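You operate a simulated robot arm through the tools that you are given. There is no shell and no other tool.

The job below is to be done with a simulated robot arm. You get a single attempt, and the scene is never put back.

Task
Wring the small yellow cloth, then wipe the spill off the washer.
Fine: wring it in the press; lever up again, cloth back where it lay. What is to be rubbed or washed off counts as gone when no trace of it is left.

It is judged by the outcome, as a careful person would: the job done as asked, and still so three seconds after it is handed in. It fails if anything else is knocked over, pushed out of place, dropped, spilled or broken. Flat cloth is picked up by pressing the open fingertips on it (5 to 10 N) and closing them slowly along it; thin cloth reads only 2 to 8 mm in the jaws.

Robot
A 7-joint arm with a two-finger gripper, fixed in place. Base frame: the origin is at the foot of the arm, x ahead of it, y to its left, z up; the work surface is at about z = 0. Lengths are in m, angles in degrees, forces in N, time in s.
With the tool pointing down near the work surface it reaches from about 0.26 to 0.6 m from the base axis. Its first joint turns from -143.0 to 143.0 degrees. Payload 1.08 kg.
The tool frame sits at the grasp point between the pads (the TCP): z along the fingers, y along the line on which they close. The tips reach 0.016 m beyond it. The gripper opens to 0.088 m; its body begins 0.058 m behind the TCP.
Orientation is that of the tool frame in the base frame, as a unit quaternion [w, x, y, z]. With the fingers straight down and closing along the base's y, the tool's x points along the base's -x, its y along +y and its z along -z.

Tools
- The arm moves only by the tool send_rows. Its arguments are lists of equal length, an entry for each row: "dp": the shift along the tool's x, y, z in m, a list of three; "angular": the turn, a rotation vector about the tool's x, y, z in degrees, a list of three; "grip": the gripper command, from -1 (shut) to 1 (fully open), values between in proportion. In form: {"dp": [[dx, dy, dz], ...], "angular": [[ax, ay, az], ...], "grip": [grip, ...]}. A call has 1 to 20 rows; each row shifts and turns the commanded pose from where the row before left it, along the tool's axes as they then stand. A row lasts 0.2 s, in which the tool goes at most 0.05 m and 8.6 degrees; a call with a longer step from one row to the next is refused whole, and so is a gripper value outside its range. A pose out of reach is approached as far as the arm can. The call stops where the force on the tool passes 40 N (or 10 N more than at its start, if that is more) or the arm is blocked; 0.2 s more then pass. The fingers move at their own pace (about 0.1867 m/s each) and stop on an object; they squeeze with about 20 N. The grip force told is the motor's: it shows also when the fingers shut on nothing. Time passes only in rows, and 0.2 s behind the last, so rows that do not move let the fingers close. The reply holds the time, the measured pose of the TCP, the force on the tool along the base axes, the opening and the grip force, in the units named above and with some noise, with the torque about the TCP (base axes, N m) and any sound that the robot's microphone picked up.
- Cameras (640 x 400 px; columns grow to the right, rows downward): "scene" is fixed at [0.0476, 0.4902, 0.564]; the picture's right is [-0.79, -0.62, 0.00], its down [-0.28, 0.36, -0.89] and it looks along [0.55, -0.70, -0.46] (base axes); focal length 340 px, centre (320, 200). "wrist" rides on the gripper at [0.082, -0.008, -0.092] in the tool frame; the picture's right is [0.10, 0.99, 0.00], its down [-0.70, 0.07, -0.71] and it looks along [-0.71, 0.07, 0.70] (tool axes); focal length 256 px, centre (320, 200). There is no depth. A picture from a camera that has moved, and an enlarged one, comes with that camera's place and axes in the base frame and with its lens. The place of the scene camera against the robot may be out by one fixed shift of up to 0.018 m in any direction.
- camera(camera): a new picture of that camera. It takes no simulated time.
- inspect(camera, box): a new picture of the part [left, top, right, bottom] of that camera's present view, enlarged. It takes no simulated time.
- close_job(): hands the job in; it is judged then, once.

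Places have to be worked out from the pictures, the camera data and where the tool is seen. Open the gripper and draw the arm clear of the work before you hand the job in, unless the task says otherwise.

The tools are called after "Call:" as name(argument=value, ...) on one line, values as JSON. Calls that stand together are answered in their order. send_rows: Moves the arm, as the interface text tells. Its arguments: {"type":"object","properties":{"dp":{"type":"array","items":{"type":"array","items":{"type":"number"}}},"angular":{"type":"array","items":{"type":"array","items":{"type":"number"}}},"grip":{"type":"array","items":{"type":"number"}}},"required":["dp","angular","grip"]} The other tools are called the same way: camera (camera) takes a picture; inspect (camera, box) takes an enlarged picture of a part of a camera's view; close_job () hands the job in.

At the start:

```text
clock: 0.0
position: [0.3295, 0.0618, 0.4283]
ee_rot: [-0.001, 0.0, 1.0, -0.001]
wrist_force: [-0.2, -0.4, 0.1]
torque: [0.0, 0.02, 0.02]
width: 0.0878
grasp_force: 0.1
```

scene: 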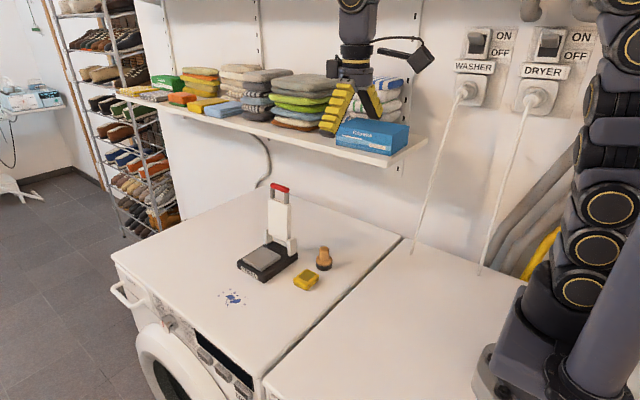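
wrist: 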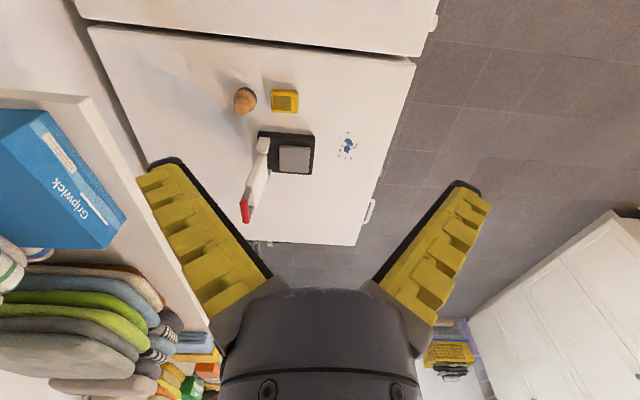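

The pictures show a press with a red-tipped lever standing up, a small folded yellow cloth, a wooden knob/brush and a blue spill on the washer. I take enlarged views to locate them.

Call:
inspect(camera="scene", box=[200, 170, 360, 320])

Call:
inspect(camera="wrist", box=[200, 60, 400, 240])

```text
2.67 times, centred on (280, 245) of scene
camera zoom: at [0.0476, 0.4902, 0.564], right [-0.79, -0.62, 0.0], down [-0.28, 0.36, -0.89], along [0.55, -0.7, -0.46], focal length 908 px, centre (427, 80)
```

zoom: 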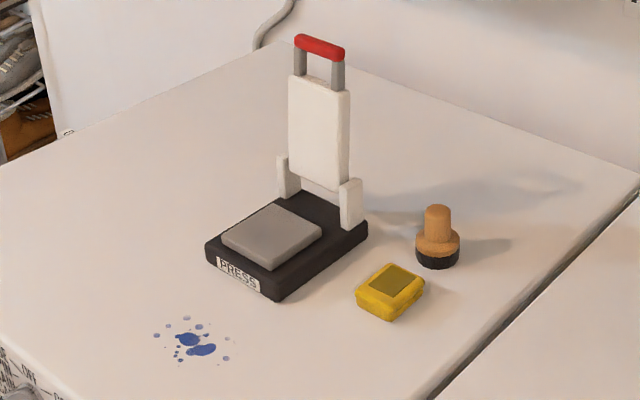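

```text
2.22 times, centred on (300, 150) of wrist
camera zoom: at [0.2473, 0.0529, 0.5213], right [-0.1, 0.99, 0.0], down [0.7, 0.07, 0.71], along [0.71, 0.07, -0.7], focal length 569 px, centre (364, 311)
```

zoom: 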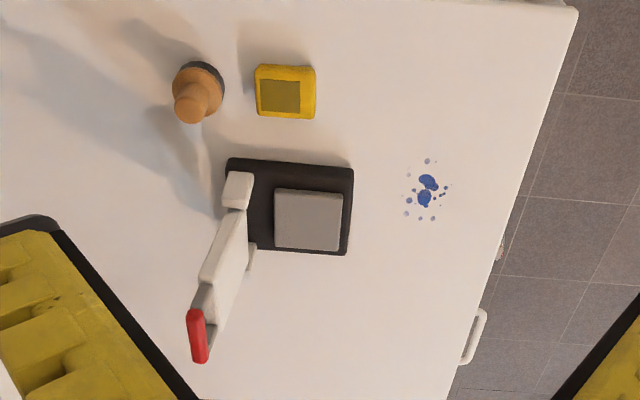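

The cloth looks to be at about (0.48, 0.005), the press pad at about (0.61, 0.03), the lever top at about (0.594, -0.045, 0.21), and the spill at about (0.584, 0.154). The shelf edge is near y = -0.17, z = 0.28. I move nearer for a better look with the wrist camera.

Call:
send_rows(dp=[[-0.005, -0.006, 0.03], [-0.005, -0.006, 0.03], [-0.005, -0.006, 0.03], [-0.005, -0.006, 0.03], [-0.005, -0.006, 0.03], [0, 0, 0]], angular=[[0, 0, 0], [0, 0, 0], [0, 0, 0], [0, 0, 0], [0, 0, 0], [0, 0, 0]], grip=[1, 1, 1, 1, 1, 1])

Call:
camera(camera="wrist")

Call:
camera(camera="scene")

```text
clock: 1.4
position: [0.3543, 0.0309, 0.2776]
ee_rot: [0.0, -0.001, 1.0, 0.0]
wrist_force: [-0.1, 0.0, -0.4]
torque: [-0.01, 0.03, -0.01]
width: 0.0879
grasp_force: 0.2
```

```text
taken
camera wrist: at [0.2721, 0.0236, 0.3703], right [-0.1, 0.99, 0.0], down [0.7, 0.07, 0.71], along [0.71, 0.07, -0.7], focal length 256 px, centre (320, 200)
```

wrist: 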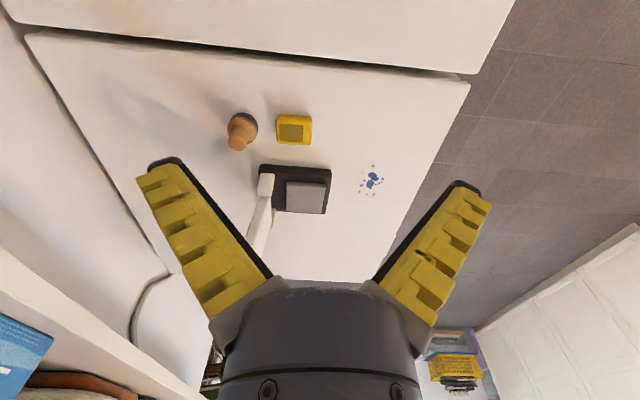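

```text
taken
```

scene: 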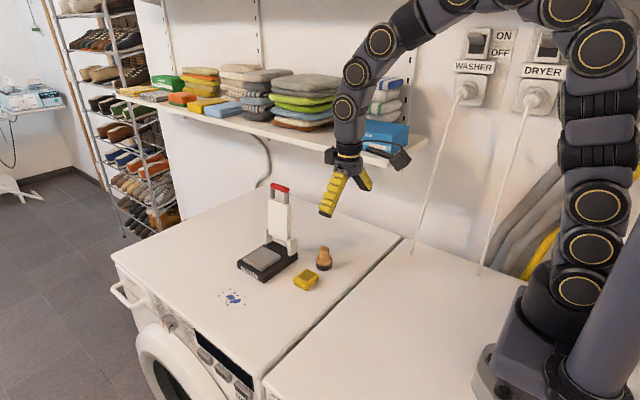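

Arm is clear of everything. I take enlarged views of the press and the cloth to refine the positions.

Call:
inspect(camera="wrist", box=[220, 100, 400, 260])

Call:
inspect(camera="scene", box=[215, 175, 345, 315])

Call:
inspect(camera="scene", box=[300, 120, 420, 230])

```text
2.50 times, centred on (310, 180) of wrist
camera zoom: at [0.2721, 0.0236, 0.3703], right [-0.1, 0.99, 0.0], down [0.7, 0.07, 0.71], along [0.71, 0.07, -0.7], focal length 640 px, centre (345, 250)
```

zoom: 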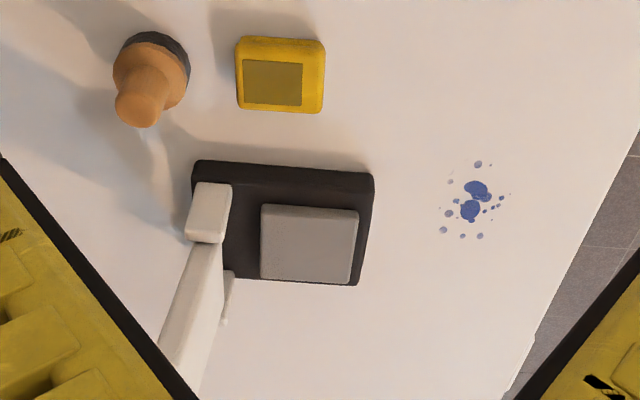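

```text
2.86 times, centred on (280, 245) of scene
camera zoom: at [0.0476, 0.4902, 0.564], right [-0.79, -0.62, 0.0], down [-0.28, 0.36, -0.89], along [0.55, -0.7, -0.46], focal length 973 px, centre (434, 71)
```

zoom: 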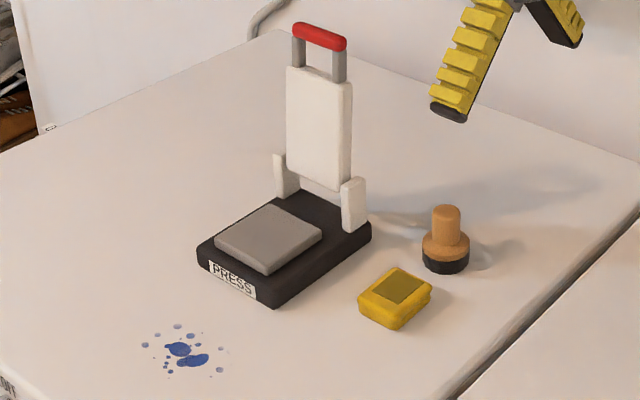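

```text
3.64 times, centred on (360, 175) of scene
camera zoom: at [0.0476, 0.4902, 0.564], right [-0.79, -0.62, 0.0], down [-0.28, 0.36, -0.89], along [0.55, -0.7, -0.46], focal length 1238 px, centre (174, 291)
```

zoom: 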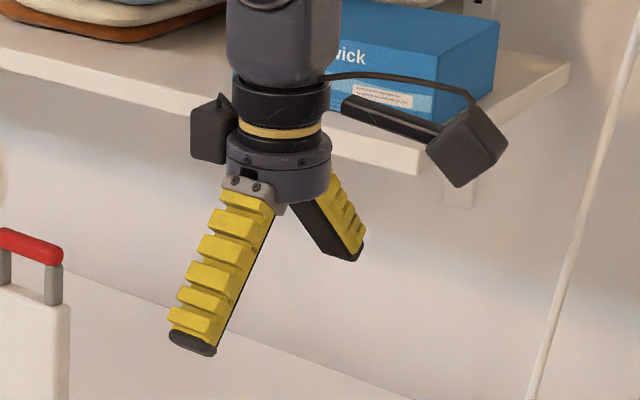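

The fingers splay in a V when open, so their tips are much wider than the reported width. I check how the tips look at partial openings, since there is little room next to the knob and press.

Call:
send_rows(dp=[[0, 0, 0], [0, 0, 0], [0, 0, 0], [0, 0, 0]], angular=[[0, 0, 0], [0, 0, 0], [0, 0, 0], [0, 0, 0]], grip=[0.3, 0.3, 0.3, 0.3])

Call:
camera(camera="wrist")

Call:
inspect(camera="scene", box=[300, 120, 420, 230])

Call:
send_rows(dp=[[0, 0, 0], [0, 0, 0], [0, 0, 0], [0, 0, 0]], angular=[[0, 0, 0], [0, 0, 0], [0, 0, 0], [0, 0, 0]], grip=[-1, -1, -1, -1])

Call:
camera(camera="wrist")

Call:
inspect(camera="scene", box=[300, 120, 420, 230])

```text
clock: 2.4
position: [0.3539, 0.0312, 0.2786]
ee_rot: [0.0, 0.0, 1.0, 0.0]
wrist_force: [-0.2, 0.6, 0.6]
torque: [-0.01, 0.01, -0.04]
width: 0.0611
grasp_force: 2.9
```

```text
taken
camera wrist: at [0.272, 0.0238, 0.3707], right [-0.1, 0.99, 0.0], down [0.7, 0.07, 0.71], along [0.71, 0.07, -0.7], focal length 256 px, centre (320, 200)
```

wrist: 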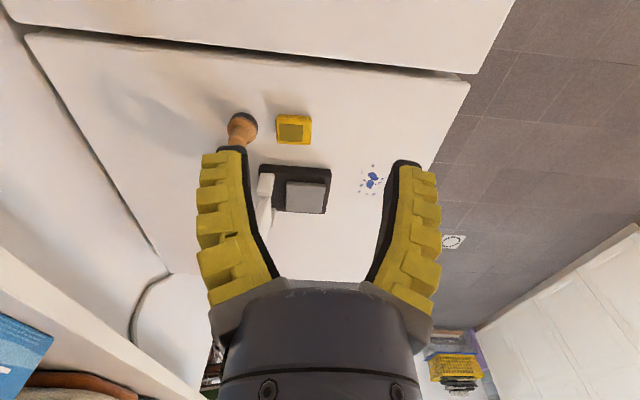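

```text
3.64 times, centred on (360, 175) of scene
camera zoom: at [0.0476, 0.4902, 0.564], right [-0.79, -0.62, 0.0], down [-0.28, 0.36, -0.89], along [0.55, -0.7, -0.46], focal length 1238 px, centre (174, 291)
```

zoom: 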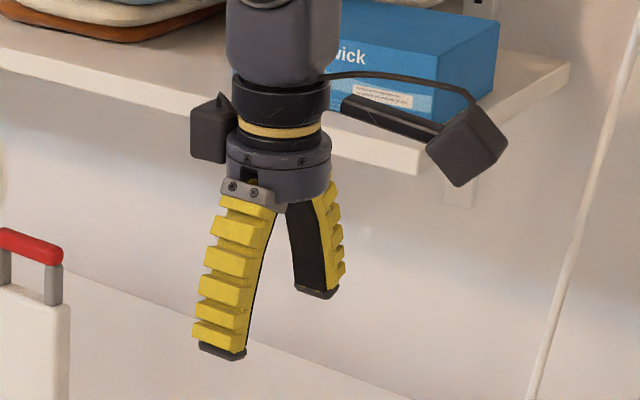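

```text
clock: 3.4
position: [0.3531, 0.0318, 0.278]
ee_rot: [0.0, 0.0, 1.0, -0.001]
wrist_force: [0.8, 0.6, -0.4]
torque: [-0.03, -0.02, -0.01]
width: 0.0001
grasp_force: 20.5
```

```text
taken
camera wrist: at [0.272, 0.0238, 0.3707], right [-0.1, 0.99, 0.0], down [0.7, 0.07, 0.71], along [0.71, 0.07, -0.71], focal length 256 px, centre (320, 200)
```

wrist: 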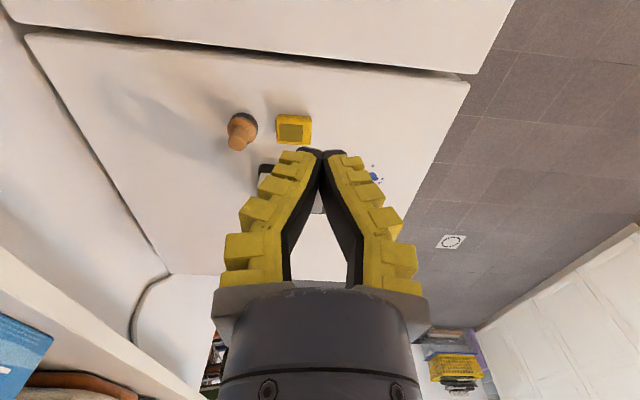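

```text
3.64 times, centred on (360, 175) of scene
camera zoom: at [0.0476, 0.4902, 0.564], right [-0.79, -0.62, 0.0], down [-0.28, 0.36, -0.89], along [0.55, -0.7, -0.46], focal length 1238 px, centre (174, 291)
```

zoom: 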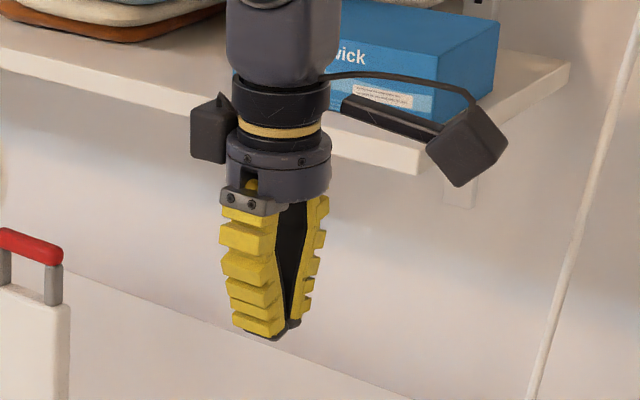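

The finger geometry is clear now: at 0.061 width the tips sit about ±0.035 inside and ±0.055 outside. I zoom in on the cloth itself to get its size and height.

Call:
inspect(camera="scene", box=[285, 235, 345, 300])

Call:
inspect(camera="wrist", box=[215, 95, 325, 165])

```text
6.15 times, centred on (315, 268) of scene
camera zoom: at [0.0476, 0.4902, 0.564], right [-0.79, -0.62, 0.0], down [-0.28, 0.36, -0.89], along [0.55, -0.7, -0.46], focal length 2095 px, centre (351, -215)
```

zoom: 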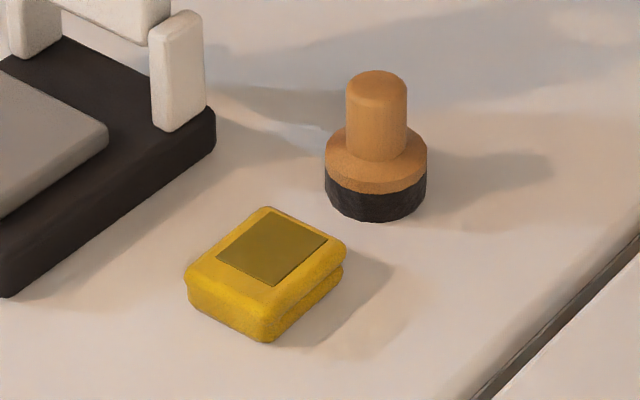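

```text
5.71 times, centred on (270, 130) of wrist
camera zoom: at [0.272, 0.0238, 0.3707], right [-0.1, 0.99, 0.0], down [0.7, 0.07, 0.71], along [0.71, 0.07, -0.71], focal length 1463 px, centre (606, 600)
```

zoom: 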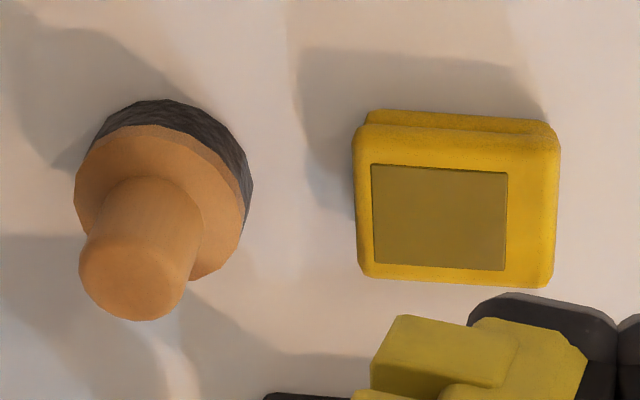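

The cloth is a folded block of about 0.045 × 0.053 × 0.02 m centred near (0.484, 0.004), with the knob close on its -y side. I'll grasp it along x, so I turn the tool 90° (camera to +y) with a partial opening.

Call:
send_rows(dp=[[0, 0, 0], [0, 0, 0], [0, 0, 0], [0, 0, 0], [0, 0, 0], [0, 0, 0], [0, 0, 0], [0, 0, 0], [0, 0, 0], [0, 0, 0], [0, 0, 0], [0, 0, 0]], angular=[[0, 0, 8.2], [0, 0, 8.2], [0, 0, 8.2], [0, 0, 8.2], [0, 0, 8.2], [0, 0, 8.2], [0, 0, 8.2], [0, 0, 8.2], [0, 0, 8.2], [0, 0, 8.2], [0, 0, 8.0], [0, 0, 0]], grip=[0.3, 0.3, 0.3, 0.3, 0.3, 0.3, 0.3, 0.3, 0.3, 0.3, 0.3, 0.3])

Call:
camera(camera="scene")

Call:
camera(camera="wrist")

```text
clock: 6.0
position: [0.3528, 0.0317, 0.2801]
ee_rot: [0.0, 0.707, 0.707, 0.0]
wrist_force: [0.0, 0.0, -0.3]
torque: [0.0, -0.01, -0.01]
width: 0.0612
grasp_force: 2.7
```

```text
taken
```

scene: 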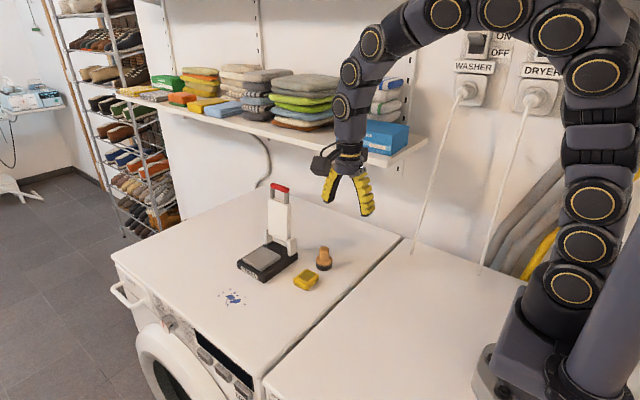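

```text
taken
camera wrist: at [0.3453, 0.1134, 0.3714], right [0.99, 0.1, 0.0], down [0.07, -0.7, 0.71], along [0.07, -0.71, -0.71], focal length 256 px, centre (320, 200)
```

wrist: 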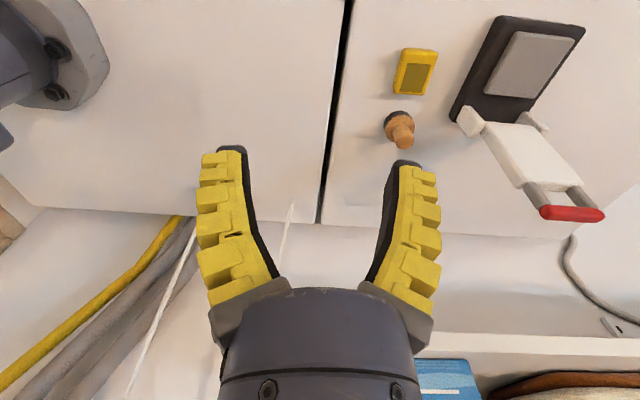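

The turn worked, and this view shows the press lever well. I enlarge it to measure the lever and the cloth from this side.

Call:
inspect(camera="wrist", box=[370, 5, 620, 235])

```text
1.74 times, centred on (495, 120) of wrist
camera zoom: at [0.3453, 0.1134, 0.3714], right [0.99, 0.1, 0.0], down [0.07, -0.7, 0.71], along [0.07, -0.71, -0.71], focal length 445 px, centre (16, 339)
```

zoom: 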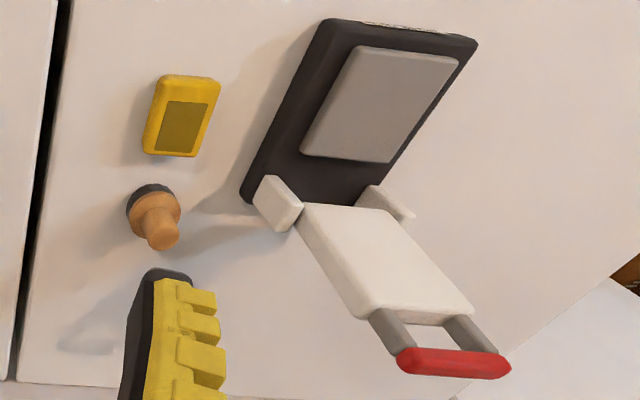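

The lever bar is at about (0.605, -0.048, 0.207), and the cloth centre at about (0.482, 0.0045). I move above the cloth at z ≈ 0.12, keeping the partial opening.

Call:
send_rows(dp=[[-0.0047, 0.0217, 0.0267], [-0.0047, 0.0217, 0.0267], [-0.0047, 0.0217, 0.0267], [-0.0047, 0.0217, 0.0267], [-0.0047, 0.0217, 0.0267], [-0.0047, 0.0217, 0.0267], [0, 0, 0]], angular=[[0, 0, 0], [0, 0, 0], [0, 0, 0], [0, 0, 0], [0, 0, 0], [0, 0, 0], [0, 0, 0]], grip=[0.3, 0.3, 0.3, 0.3, 0.3, 0.3, 0.3])

Call:
camera(camera="wrist")

Call:
camera(camera="scene")

```text
clock: 7.6
position: [0.484, 0.0035, 0.1194]
ee_rot: [0.0, 0.708, 0.707, 0.001]
wrist_force: [1.1, -0.7, -0.7]
torque: [-0.01, 0.0, 0.01]
width: 0.0613
grasp_force: 2.7
```

```text
taken
camera wrist: at [0.4752, 0.0859, 0.2112], right [0.99, 0.1, 0.0], down [0.07, -0.7, 0.71], along [0.07, -0.71, -0.7], focal length 256 px, centre (320, 200)
```

wrist: 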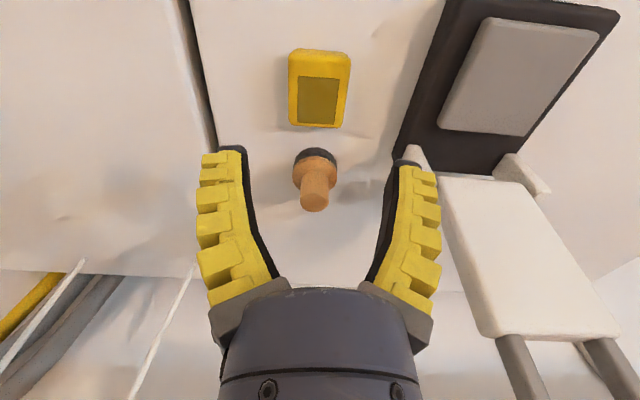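

```text
taken
```

scene: 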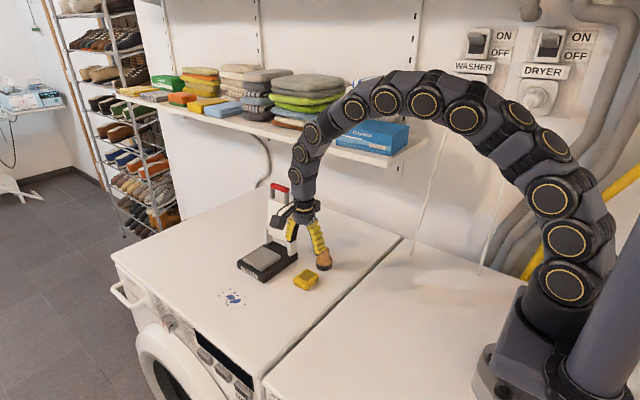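

The cloth centre reads (0.482, 0.004) from this close view, with clear space for both fingers. I descend to about z = 0.022 to straddle it.

Call:
send_rows(dp=[[0, -0.002, 0.02], [0, 0, 0.02], [0, 0, 0.02], [0, 0, 0.02], [0, 0, 0.01], [0, 0, 0.007], [0, 0, 0]], angular=[[0, 0, 0], [0, 0, 0], [0, 0, 0], [0, 0, 0], [0, 0, 0], [0, 0, 0], [0, 0, 0]], grip=[0.3, 0.3, 0.3, 0.3, 0.3, 0.3, 0.3])

Call:
camera(camera="wrist")

Call:
inspect(camera="scene", box=[240, 170, 360, 310])

```text
clock: 9.2
position: [0.4821, 0.0034, 0.0215]
ee_rot: [-0.001, 0.707, 0.707, 0.0]
wrist_force: [-0.7, 0.5, 0.4]
torque: [0.03, -0.03, -0.03]
width: 0.0615
grasp_force: 3.2
```

```text
taken
camera wrist: at [0.4733, 0.0846, 0.1138], right [0.99, 0.1, 0.0], down [0.07, -0.7, 0.71], along [0.07, -0.71, -0.7], focal length 256 px, centre (320, 200)
```

wrist: 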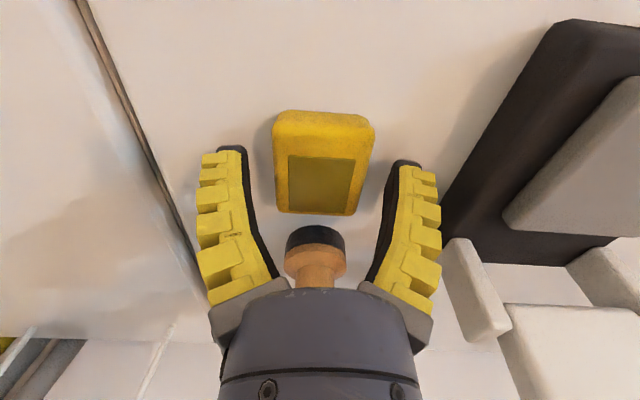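

```text
2.86 times, centred on (300, 240) of scene
camera zoom: at [0.0476, 0.4902, 0.564], right [-0.79, -0.62, 0.0], down [-0.28, 0.36, -0.89], along [0.55, -0.7, -0.46], focal length 973 px, centre (377, 86)
```

zoom: 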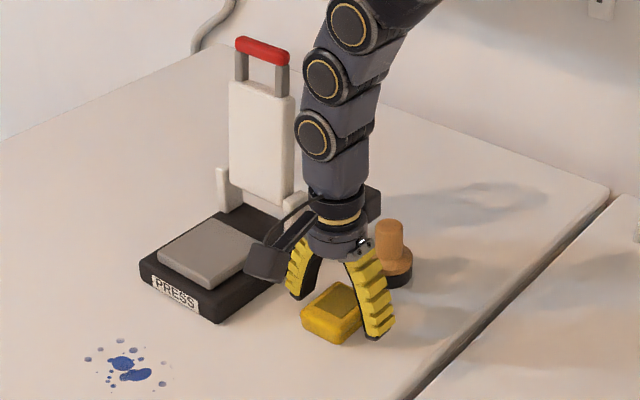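

The fingers straddle the cloth with the knob clear. I lower 4 mm more and close slowly on it.

Call:
send_rows(dp=[[0, 0, 0.004], [0, 0, 0], [0, 0, 0], [0, 0, 0], [0, 0, 0], [0, 0, 0], [0, 0, 0], [0, 0, 0], [0, 0, 0]], angular=[[0, 0, 0], [0, 0, 0], [0, 0, 0], [0, 0, 0], [0, 0, 0], [0, 0, 0], [0, 0, 0], [0, 0, 0], [0, 0, 0]], grip=[0.3, 0.2, 0.1, 0.0, -0.1, -0.3, -0.6, -1, -1])

Call:
camera(camera="wrist")

Call:
inspect(camera="scene", box=[240, 170, 360, 310])

```text
clock: 11.2
position: [0.4816, 0.0036, 0.0173]
ee_rot: [0.0, 0.707, 0.707, 0.001]
wrist_force: [-1.2, 0.3, 6.2]
torque: [0.02, 0.03, 0.06]
width: 0.0411
grasp_force: 20.8
```

```text
taken
camera wrist: at [0.4736, 0.0849, 0.1097], right [0.99, 0.1, 0.0], down [0.07, -0.7, 0.71], along [0.07, -0.71, -0.7], focal length 256 px, centre (320, 200)
```

wrist: 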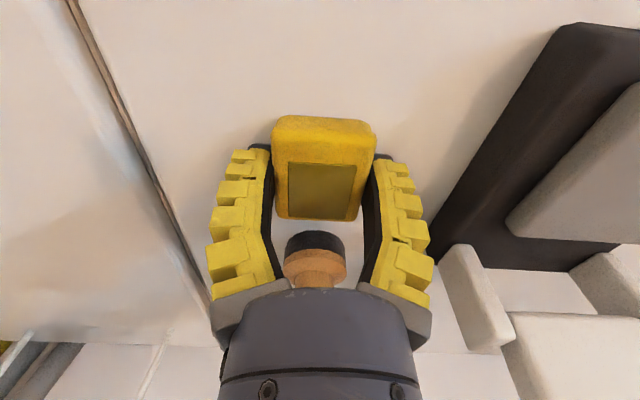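

```text
2.86 times, centred on (300, 240) of scene
camera zoom: at [0.0476, 0.4902, 0.564], right [-0.79, -0.62, 0.0], down [-0.28, 0.36, -0.89], along [0.55, -0.7, -0.46], focal length 973 px, centre (377, 86)
```

zoom: 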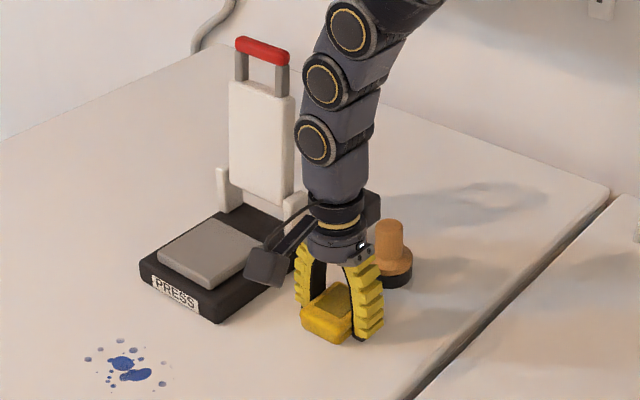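

The cloth is held (width 0.041, full grip force), with the tips just touching the washer. I lift it straight up and check that it comes along.

Call:
send_rows(dp=[[0, 0, -0.005], [0, 0, -0.015], [0, 0, -0.025], [0, 0, -0.03], [0, 0, -0.03], [0, 0, 0]], angular=[[0, 0, 0], [0, 0, 0], [0, 0, 0], [0, 0, 0], [0, 0, 0], [0, 0, 0]], grip=[-1, -1, -1, -1, -1, -1])

Call:
camera(camera="wrist")

Call:
inspect(camera="scene", box=[220, 150, 360, 310])

```text
clock: 12.6
position: [0.4822, 0.0029, 0.1212]
ee_rot: [0.0, 0.707, 0.707, 0.0]
wrist_force: [-0.2, -0.3, -0.2]
torque: [0.0, -0.03, 0.01]
width: 0.0001
grasp_force: 19.3
```

```text
taken
camera wrist: at [0.4739, 0.0854, 0.2148], right [0.99, 0.1, 0.0], down [0.07, -0.7, 0.71], along [0.07, -0.71, -0.71], focal length 256 px, centre (320, 200)
```

wrist: 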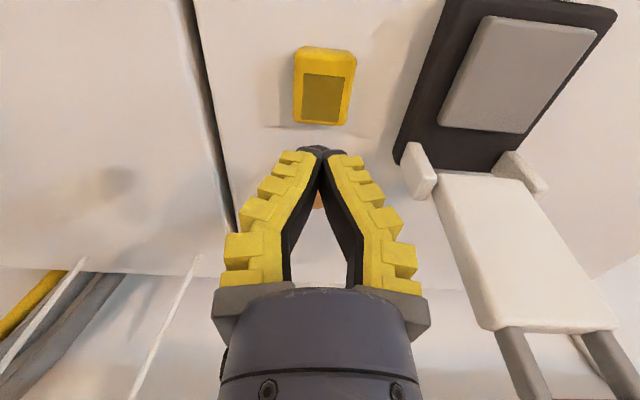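

```text
2.50 times, centred on (290, 230) of scene
camera zoom: at [0.0476, 0.4902, 0.564], right [-0.79, -0.62, 0.0], down [-0.28, 0.36, -0.89], along [0.55, -0.7, -0.46], focal length 851 px, centre (395, 125)
```

zoom: 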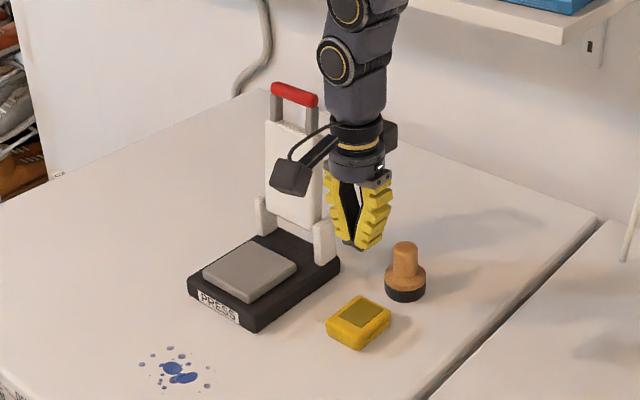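

The cloth slipped out and stayed on the washer; the jaws closed on nothing. I look closely at it before a second try.

Call:
inspect(camera="wrist", box=[240, 20, 420, 160])

Call:
inspect(camera="scene", box=[285, 235, 345, 300])

```text
2.86 times, centred on (330, 90) of wrist
camera zoom: at [0.4739, 0.0854, 0.2148], right [0.99, 0.1, 0.0], down [0.07, -0.7, 0.71], along [0.07, -0.71, -0.71], focal length 731 px, centre (291, 514)
```

zoom: 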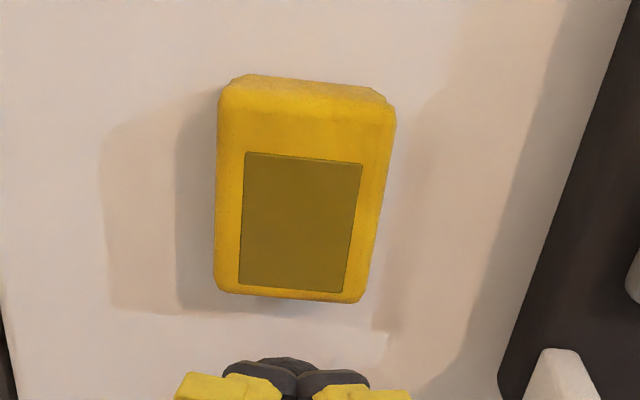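

```text
6.15 times, centred on (315, 268) of scene
camera zoom: at [0.0476, 0.4902, 0.564], right [-0.79, -0.62, 0.0], down [-0.28, 0.36, -0.89], along [0.55, -0.7, -0.46], focal length 2095 px, centre (351, -215)
```

zoom: 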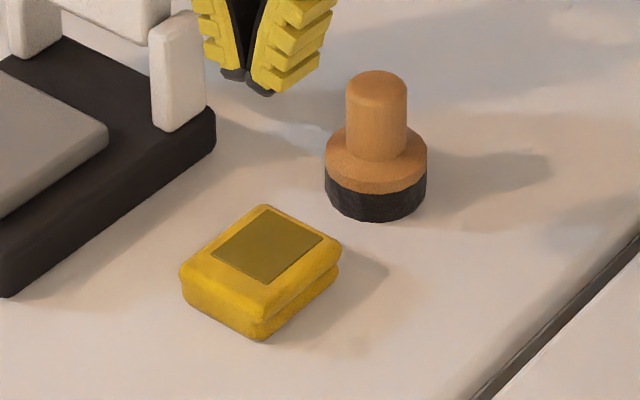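

The cloth has only shifted about 2–3 mm in x and is otherwise unchanged. I go down again and grip slightly higher, with the tips off the washer, then close and wait before any lift.

Call:
send_rows(dp=[[0, 0, 0], [0, 0.002, 0], [0, 0, 0.02], [0, 0, 0.025], [0, 0, 0.025], [0, 0, 0.02], [0, 0, 0.009], [0, 0, 0]], angular=[[0, 0, 0], [0, 0, 0], [0, 0, 0], [0, 0, 0], [0, 0, 0], [0, 0, 0], [0, 0, 0], [0, 0, 0]], grip=[0.3, 0.3, 0.3, 0.3, 0.3, 0.3, 0.3, 0.3])

Call:
send_rows(dp=[[0, 0, 0], [0, 0, 0], [0, 0, 0], [0, 0, 0], [0, 0, 0], [0, 0, 0], [0, 0, 0], [0, 0, 0], [0, 0, 0]], angular=[[0, 0, 0], [0, 0, 0], [0, 0, 0], [0, 0, 0], [0, 0, 0], [0, 0, 0], [0, 0, 0], [0, 0, 0], [0, 0, 0]], grip=[0.2, 0.1, 0.05, 0.0, -0.05, -0.1, -0.2, -0.4, -0.4])

Call:
camera(camera="wrist")

```text
clock: 14.4
position: [0.4844, 0.0037, 0.022]
ee_rot: [-0.001, 0.707, 0.707, 0.0]
wrist_force: [0.5, -0.1, 0.3]
torque: [-0.01, 0.0, 0.01]
width: 0.0614
grasp_force: 2.8
```

```text
clock: 16.4
position: [0.4848, 0.0024, 0.0239]
ee_rot: [0.001, 0.707, 0.707, 0.001]
wrist_force: [-2.7, 0.5, 9.2]
torque: [0.03, 0.06, 0.0]
width: 0.0402
grasp_force: 19.8
```

```text
taken
camera wrist: at [0.4761, 0.0847, 0.1161], right [0.99, 0.1, 0.0], down [0.07, -0.7, 0.71], along [0.07, -0.71, -0.7], focal length 256 px, centre (320, 200)
```

wrist: 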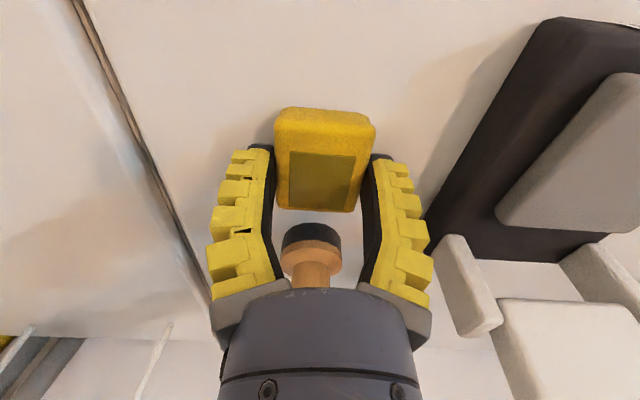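

The jaws press upward on the tool (9 N) as they close, because the splayed pads ride on the cloth's rounded edge. That explains the slip, so I'll use the recommended way: open, rise above it, and set a smaller opening to press the tips on top.

Call:
send_rows(dp=[[0, 0, 0], [0, 0, 0], [0, 0, 0], [0, 0, -0.015], [0, 0, -0.015], [0, 0, 0], [0, 0, 0]], angular=[[0, 0, 0], [0, 0, 0], [0, 0, 0], [0, 0, 0], [0, 0, 0], [0, 0, 0], [0, 0, 0]], grip=[0.1, 0.3, 0.3, 0.3, 0.3, -0.25, -0.25])

Call:
camera(camera="wrist")

Call:
inspect(camera="scene", box=[285, 210, 365, 300])

```text
clock: 18.0
position: [0.4827, 0.0017, 0.0536]
ee_rot: [0.001, 0.707, 0.707, 0.0]
wrist_force: [-0.3, 0.2, 0.0]
torque: [0.01, 0.0, 0.03]
width: 0.0378
grasp_force: 3.3
```

```text
taken
camera wrist: at [0.475, 0.084, 0.1456], right [0.99, 0.1, 0.0], down [0.07, -0.7, 0.71], along [0.07, -0.71, -0.7], focal length 256 px, centre (320, 200)
```

wrist: 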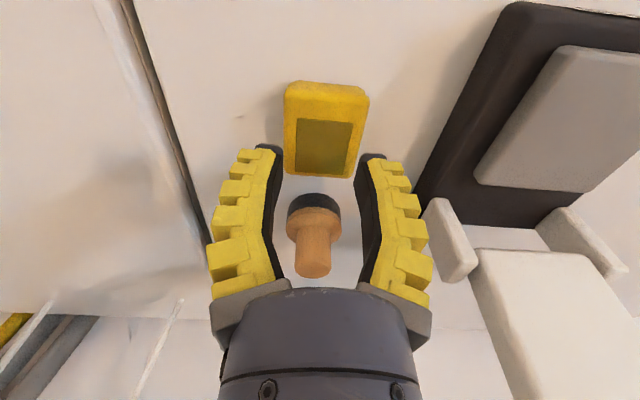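

```text
4.44 times, centred on (325, 255) of scene
camera zoom: at [0.0476, 0.4902, 0.564], right [-0.79, -0.62, 0.0], down [-0.28, 0.36, -0.89], along [0.55, -0.7, -0.46], focal length 1513 px, centre (298, -44)
```

zoom: 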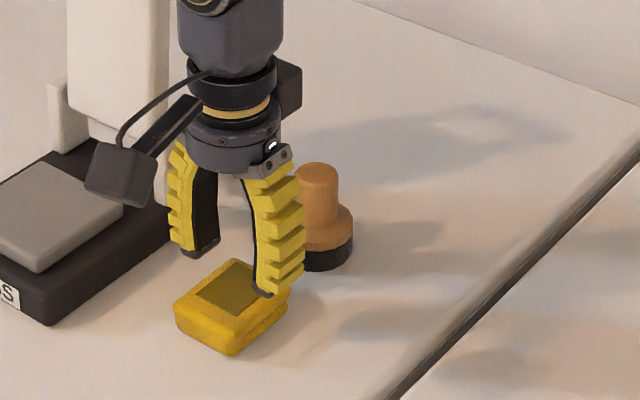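

Tips are open just over the cloth with clear air. I narrow them so that they land on the cloth's top and come down gently until I feel contact.

Call:
send_rows(dp=[[0.001, 0.001, 0], [0, 0, 0.008], [0, 0, 0.005], [0, 0, 0]], angular=[[0, 0, 0], [0, 0, 0], [0, 0, 0], [0, 0, 0]], grip=[-0.4, -0.4, -0.4, -0.4])

Call:
camera(camera="wrist")

Call:
inspect(camera="scene", box=[285, 210, 365, 300])

```text
clock: 19.0
position: [0.4851, 0.0026, 0.0399]
ee_rot: [-0.001, 0.707, 0.707, 0.0]
wrist_force: [-0.3, -0.3, -0.3]
torque: [-0.03, 0.02, -0.01]
width: 0.0312
grasp_force: 3.5
```

```text
taken
camera wrist: at [0.4766, 0.0848, 0.1331], right [0.99, 0.1, 0.0], down [0.07, -0.7, 0.71], along [0.07, -0.71, -0.7], focal length 256 px, centre (320, 200)
```

wrist: 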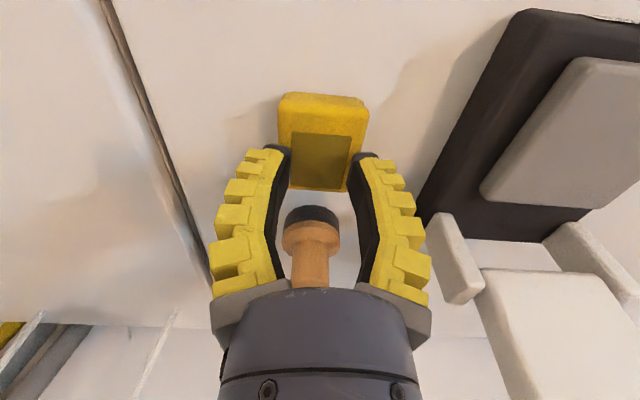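

```text
4.44 times, centred on (325, 255) of scene
camera zoom: at [0.0476, 0.4902, 0.564], right [-0.79, -0.62, 0.0], down [-0.28, 0.36, -0.89], along [0.55, -0.7, -0.46], focal length 1513 px, centre (298, -44)
```

zoom: 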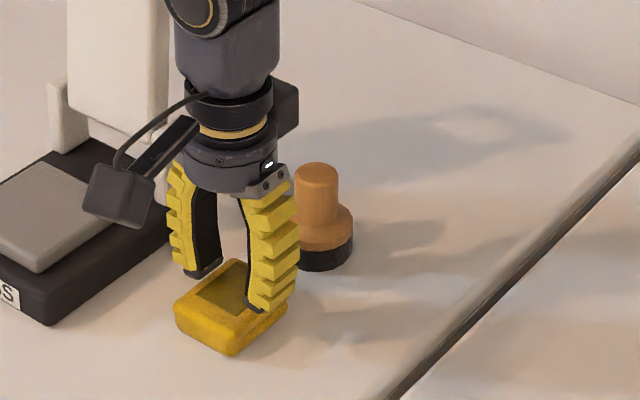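

No contact yet (force ≈ 0), with the tips a few millimetres above the cloth. I step down 1.5 mm at a time, feeling for 5–10 N.

Call:
send_rows(dp=[[-0.001, 0, 0.002], [0, 0, 0.0015], [0, 0, 0.001], [0, 0, 0]], angular=[[0, 0, 0], [0, 0, 0], [0, 0, 0], [0, 0, 0]], grip=[-0.45, -0.45, -0.45, -0.45])

Call:
send_rows(dp=[[0, 0, 0.001], [0, 0, 0]], angular=[[0, 0, 0], [0, 0, 0]], grip=[-0.45, -0.45])

```text
clock: 20.0
position: [0.485, 0.0023, 0.0355]
ee_rot: [0.0, 0.707, 0.707, -0.001]
wrist_force: [-0.6, -0.1, 0.4]
torque: [-0.01, -0.05, -0.01]
width: 0.0232
grasp_force: 7.4
```

```text
clock: 20.6
position: [0.486, 0.0023, 0.0349]
ee_rot: [0.001, 0.707, 0.707, 0.001]
wrist_force: [0.2, 0.2, 2.0]
torque: [0.0, 0.05, -0.01]
width: 0.0253
grasp_force: 9.4
```

Contact begins at z ≈ 0.035 (2 N), so the cloth's top is about 0.02 high. I press another 1–2 mm to reach 5–10 N.

Call:
send_rows(dp=[[0, 0, 0.001], [0, 0, 0]], angular=[[0, 0, 0], [0, 0, 0]], grip=[-0.45, -0.45])

Call:
send_rows(dp=[[0, 0, 0.0005], [0, 0, 0]], angular=[[0, 0, 0], [0, 0, 0]], grip=[-0.45, -0.45])

```text
clock: 21.2
position: [0.4849, 0.0028, 0.0336]
ee_rot: [0.0, 0.707, 0.707, 0.0]
wrist_force: [-1.5, 1.2, 10.5]
torque: [0.01, -0.08, -0.01]
width: 0.0279
grasp_force: 0.7
```

```text
clock: 21.8
position: [0.4857, 0.0028, 0.0348]
ee_rot: [0.001, 0.707, 0.707, 0.001]
wrist_force: [1.0, -0.2, 9.2]
torque: [-0.02, 0.0, -0.01]
width: 0.0265
grasp_force: 0.0
```

Pressing at about 9 N. I close the fingers slowly along the cloth, easing up slightly as the tips lengthen.

Call:
send_rows(dp=[[0, 0, 0], [0, 0, 0], [0, 0, 0], [0, 0, -0.0002], [0, 0, 0], [0, 0, -0.0002], [0, 0, 0], [0, 0, -0.0002]], angular=[[0, 0, 0], [0, 0, 0], [0, 0, 0], [0, 0, 0], [0, 0, 0], [0, 0, 0], [0, 0, 0], [0, 0, 0]], grip=[-0.48, -0.51, -0.54, -0.57, -0.6, -0.63, -0.66, -0.69])

Call:
camera(camera="wrist")

Call:
inspect(camera="scene", box=[285, 210, 365, 300])

```text
clock: 23.6
position: [0.4849, 0.003, 0.0349]
ee_rot: [0.0, 0.707, 0.707, -0.001]
wrist_force: [0.5, 0.0, 10.3]
torque: [0.01, 0.05, -0.01]
width: 0.0161
grasp_force: 0.2
```

```text
taken
camera wrist: at [0.4762, 0.0854, 0.1266], right [0.99, 0.1, 0.0], down [0.07, -0.7, 0.71], along [0.07, -0.71, -0.7], focal length 256 px, centre (320, 200)
```

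wrist: 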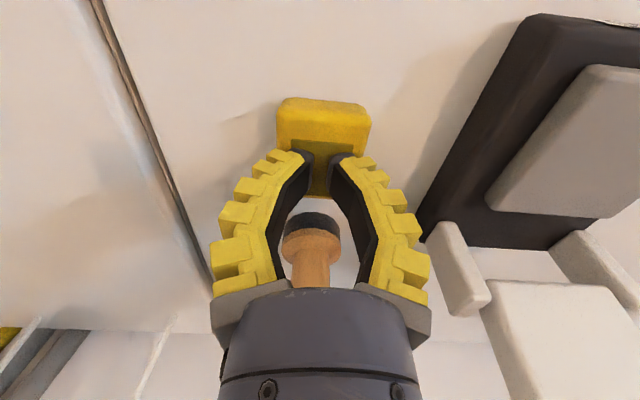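

```text
4.44 times, centred on (325, 255) of scene
camera zoom: at [0.0476, 0.4902, 0.564], right [-0.79, -0.62, 0.0], down [-0.28, 0.36, -0.89], along [0.55, -0.7, -0.46], focal length 1513 px, centre (298, -44)
```

zoom: 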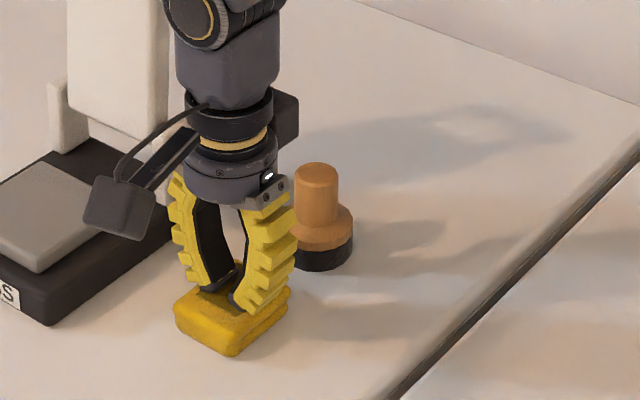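

Fingers are sliding along the top at 10 N with width 0.016. I keep closing slowly and see whether something stays between the jaws.

Call:
send_rows(dp=[[0, 0, 0], [0, 0, -0.0002], [0, 0, 0], [0, 0, -0.0002], [0, 0, 0], [0, 0, -0.0002], [0, 0, 0], [0, 0, 0], [0, 0, 0], [0, 0, 0], [0, 0, 0]], angular=[[0, 0, 0], [0, 0, 0], [0, 0, 0], [0, 0, 0], [0, 0, 0], [0, 0, 0], [0, 0, 0], [0, 0, 0], [0, 0, 0], [0, 0, 0], [0, 0, 0]], grip=[-0.72, -0.75, -0.78, -0.81, -0.84, -0.87, -0.9, -0.93, -0.96, -1, -1])

Call:
camera(camera="wrist")

Call:
inspect(camera="scene", box=[285, 210, 365, 300])

```text
clock: 26.0
position: [0.4859, 0.0042, 0.0339]
ee_rot: [0.001, 0.707, 0.707, 0.001]
wrist_force: [0.2, 0.6, 10.8]
torque: [0.02, 0.0, -0.02]
width: 0.006
grasp_force: 19.9
```

```text
taken
camera wrist: at [0.4766, 0.0854, 0.1273], right [0.99, 0.1, 0.0], down [0.07, -0.7, 0.71], along [0.07, -0.71, -0.7], focal length 256 px, centre (320, 200)
```

wrist: 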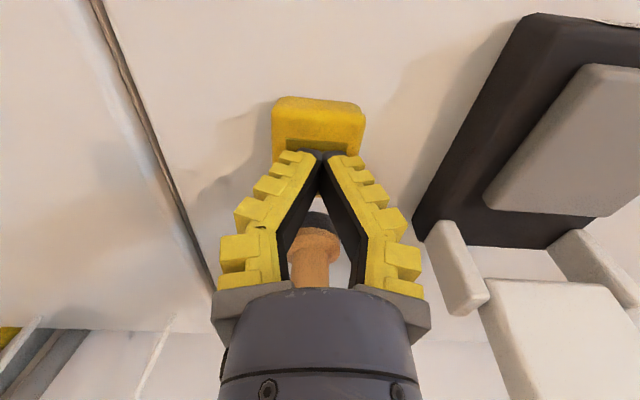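

```text
4.44 times, centred on (325, 255) of scene
camera zoom: at [0.0476, 0.4902, 0.564], right [-0.79, -0.62, 0.0], down [-0.28, 0.36, -0.89], along [0.55, -0.7, -0.46], focal length 1513 px, centre (298, -44)
```

zoom: 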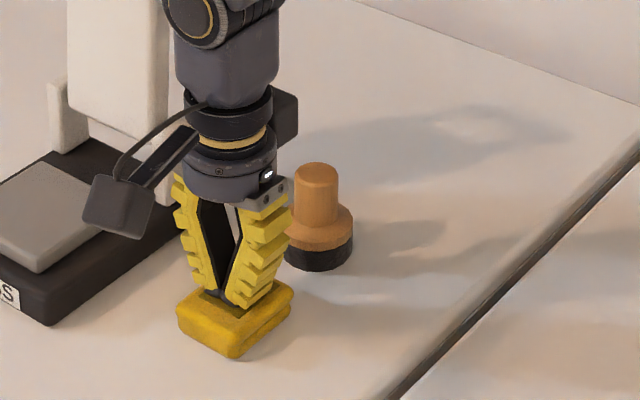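

The jaws stopped at 6 mm with full force, so a fold of the cloth is pinched. I lift slowly and check.

Call:
send_rows(dp=[[0, 0, -0.003], [0, 0, -0.005], [0, 0, -0.008], [0, 0, -0.01], [0, 0, -0.01], [0, 0, 0]], angular=[[0, 0, 0], [0, 0, 0], [0, 0, 0], [0, 0, 0], [0, 0, 0], [0, 0, 0]], grip=[-1, -1, -1, -1, -1, -1])

Call:
camera(camera="wrist")

Call:
inspect(camera="scene", box=[265, 190, 365, 300])

```text
clock: 27.4
position: [0.4852, 0.0039, 0.0693]
ee_rot: [0.001, 0.707, 0.707, 0.0]
wrist_force: [-0.3, 0.4, 0.1]
torque: [0.01, 0.01, 0.01]
width: 0.0001
grasp_force: 20.2
```

```text
taken
camera wrist: at [0.4762, 0.0858, 0.1624], right [0.99, 0.1, 0.0], down [0.07, -0.7, 0.71], along [0.07, -0.71, -0.71], focal length 256 px, centre (320, 200)
```

wrist: 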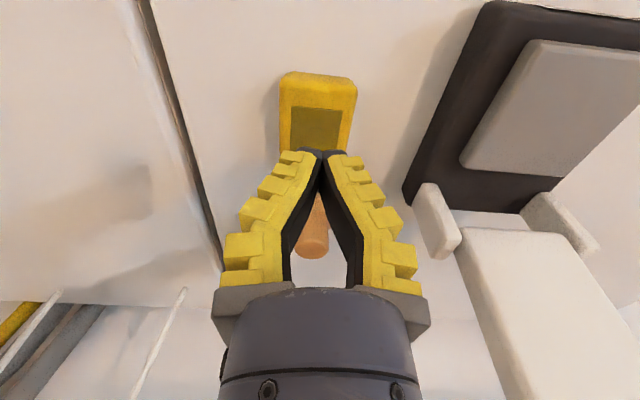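

```text
3.64 times, centred on (315, 245) of scene
camera zoom: at [0.0476, 0.4902, 0.564], right [-0.79, -0.62, 0.0], down [-0.28, 0.36, -0.89], along [0.55, -0.7, -0.46], focal length 1238 px, centre (338, 36)
```

zoom: 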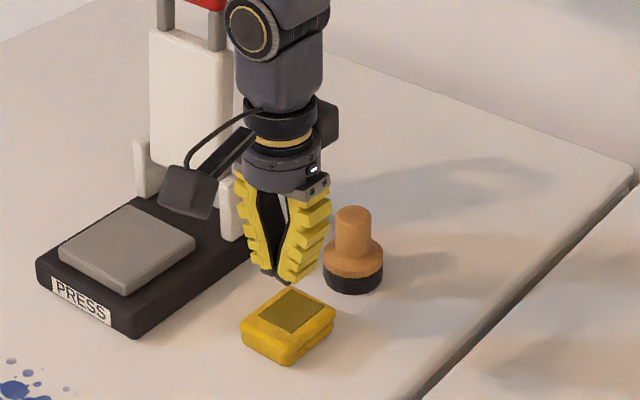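

It did not come along: the 6 mm was only the tips stalling on the firm top, so this folded cloth must be held by its sides. I go back down around it, lower this time, and will lift in small steps while watching the width.

Call:
send_rows(dp=[[0, 0, 0], [0.001, -0.001, 0], [0, 0, 0.02], [0, 0, 0.02], [0, 0, 0.01], [0, 0, 0]], angular=[[0, 0, 0], [0, 0, 0], [0, 0, 0], [0, 0, 0], [0, 0, 0], [0, 0, 0]], grip=[0.3, 0.3, 0.3, 0.3, 0.3, 0.3])

Call:
camera(camera="wrist")

```text
clock: 28.8
position: [0.4831, 0.0032, 0.0185]
ee_rot: [0.0, 0.706, 0.708, 0.0]
wrist_force: [0.3, -0.3, -1.2]
torque: [0.01, -0.02, 0.03]
width: 0.0613
grasp_force: 2.5
```

```text
taken
camera wrist: at [0.4753, 0.0858, 0.1123], right [0.99, 0.1, 0.0], down [0.07, -0.7, 0.71], along [0.07, -0.71, -0.7], focal length 256 px, centre (320, 200)
```

wrist: 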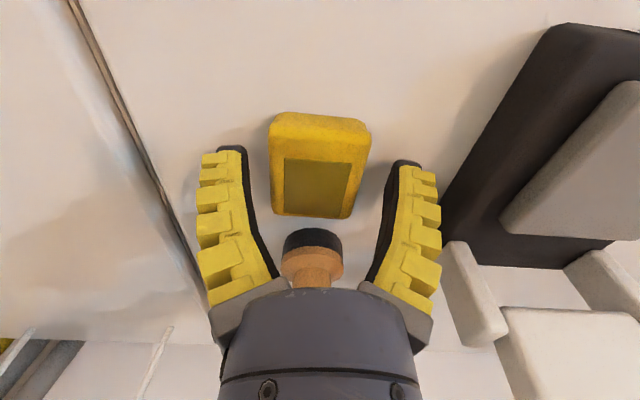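

The cloth is centred between the fingers at z = 0.0185. I close at a steady pace and hold for a second.

Call:
send_rows(dp=[[0, 0, 0], [0, 0, 0], [0, 0, 0], [0, 0, 0], [0, 0, 0], [0, 0, 0], [0, 0, 0], [0, 0, 0], [0, 0, 0], [0, 0, 0]], angular=[[0, 0, 0], [0, 0, 0], [0, 0, 0], [0, 0, 0], [0, 0, 0], [0, 0, 0], [0, 0, 0], [0, 0, 0], [0, 0, 0], [0, 0, 0]], grip=[0.2, 0.1, 0.0, -0.1, -0.3, -0.6, -1, -1, -1, -1])

Call:
send_rows(dp=[[0, 0, -0.001], [0, 0, 0], [0, 0, -0.001], [0, 0, 0]], angular=[[0, 0, 0], [0, 0, 0], [0, 0, 0], [0, 0, 0]], grip=[-1, -1, -1, -1])

Call:
send_rows(dp=[[0, 0, -0.001], [0, 0, 0], [0, 0, -0.001], [0, 0, 0]], angular=[[0, 0, 0], [0, 0, 0], [0, 0, 0], [0, 0, 0]], grip=[-1, -1, -1, -1])

Call:
camera(camera="wrist")

Call:
inspect(camera="scene", box=[265, 190, 365, 300])

```text
clock: 31.0
position: [0.4855, 0.0051, 0.0203]
ee_rot: [-0.001, 0.707, 0.707, 0.0]
wrist_force: [-0.8, 0.1, 7.2]
torque: [-0.02, 0.01, -0.01]
width: 0.0408
grasp_force: 20.0
```

```text
clock: 32.0
position: [0.4835, 0.0045, 0.0235]
ee_rot: [-0.001, 0.707, 0.707, 0.0]
wrist_force: [0.4, 0.2, -0.4]
torque: [0.02, -0.02, -0.02]
width: 0.04
grasp_force: 20.0
```

```text
clock: 33.0
position: [0.4826, 0.0041, 0.0249]
ee_rot: [-0.001, 0.707, 0.707, -0.001]
wrist_force: [-0.2, -0.2, -0.3]
torque: [0.03, 0.01, 0.0]
width: 0.0399
grasp_force: 19.7
```

```text
taken
camera wrist: at [0.4753, 0.0862, 0.1172], right [0.99, 0.1, 0.0], down [0.07, -0.7, 0.71], along [0.07, -0.71, -0.7], focal length 256 px, centre (320, 200)
```

wrist: 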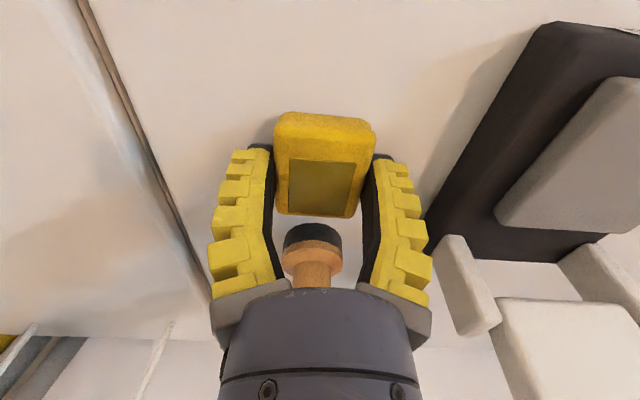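

```text
3.64 times, centred on (315, 245) of scene
camera zoom: at [0.0476, 0.4902, 0.564], right [-0.79, -0.62, 0.0], down [-0.28, 0.36, -0.89], along [0.55, -0.7, -0.46], focal length 1238 px, centre (338, 36)
```

zoom: 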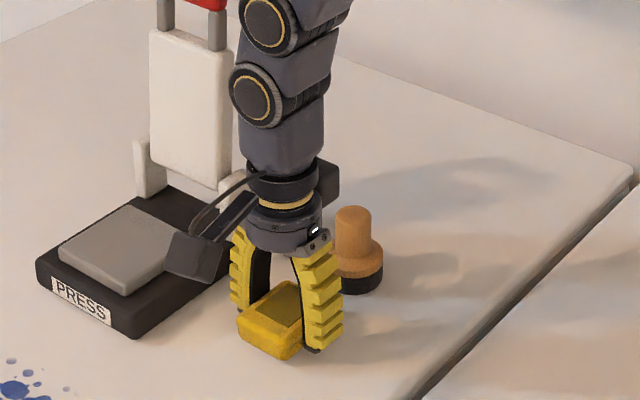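

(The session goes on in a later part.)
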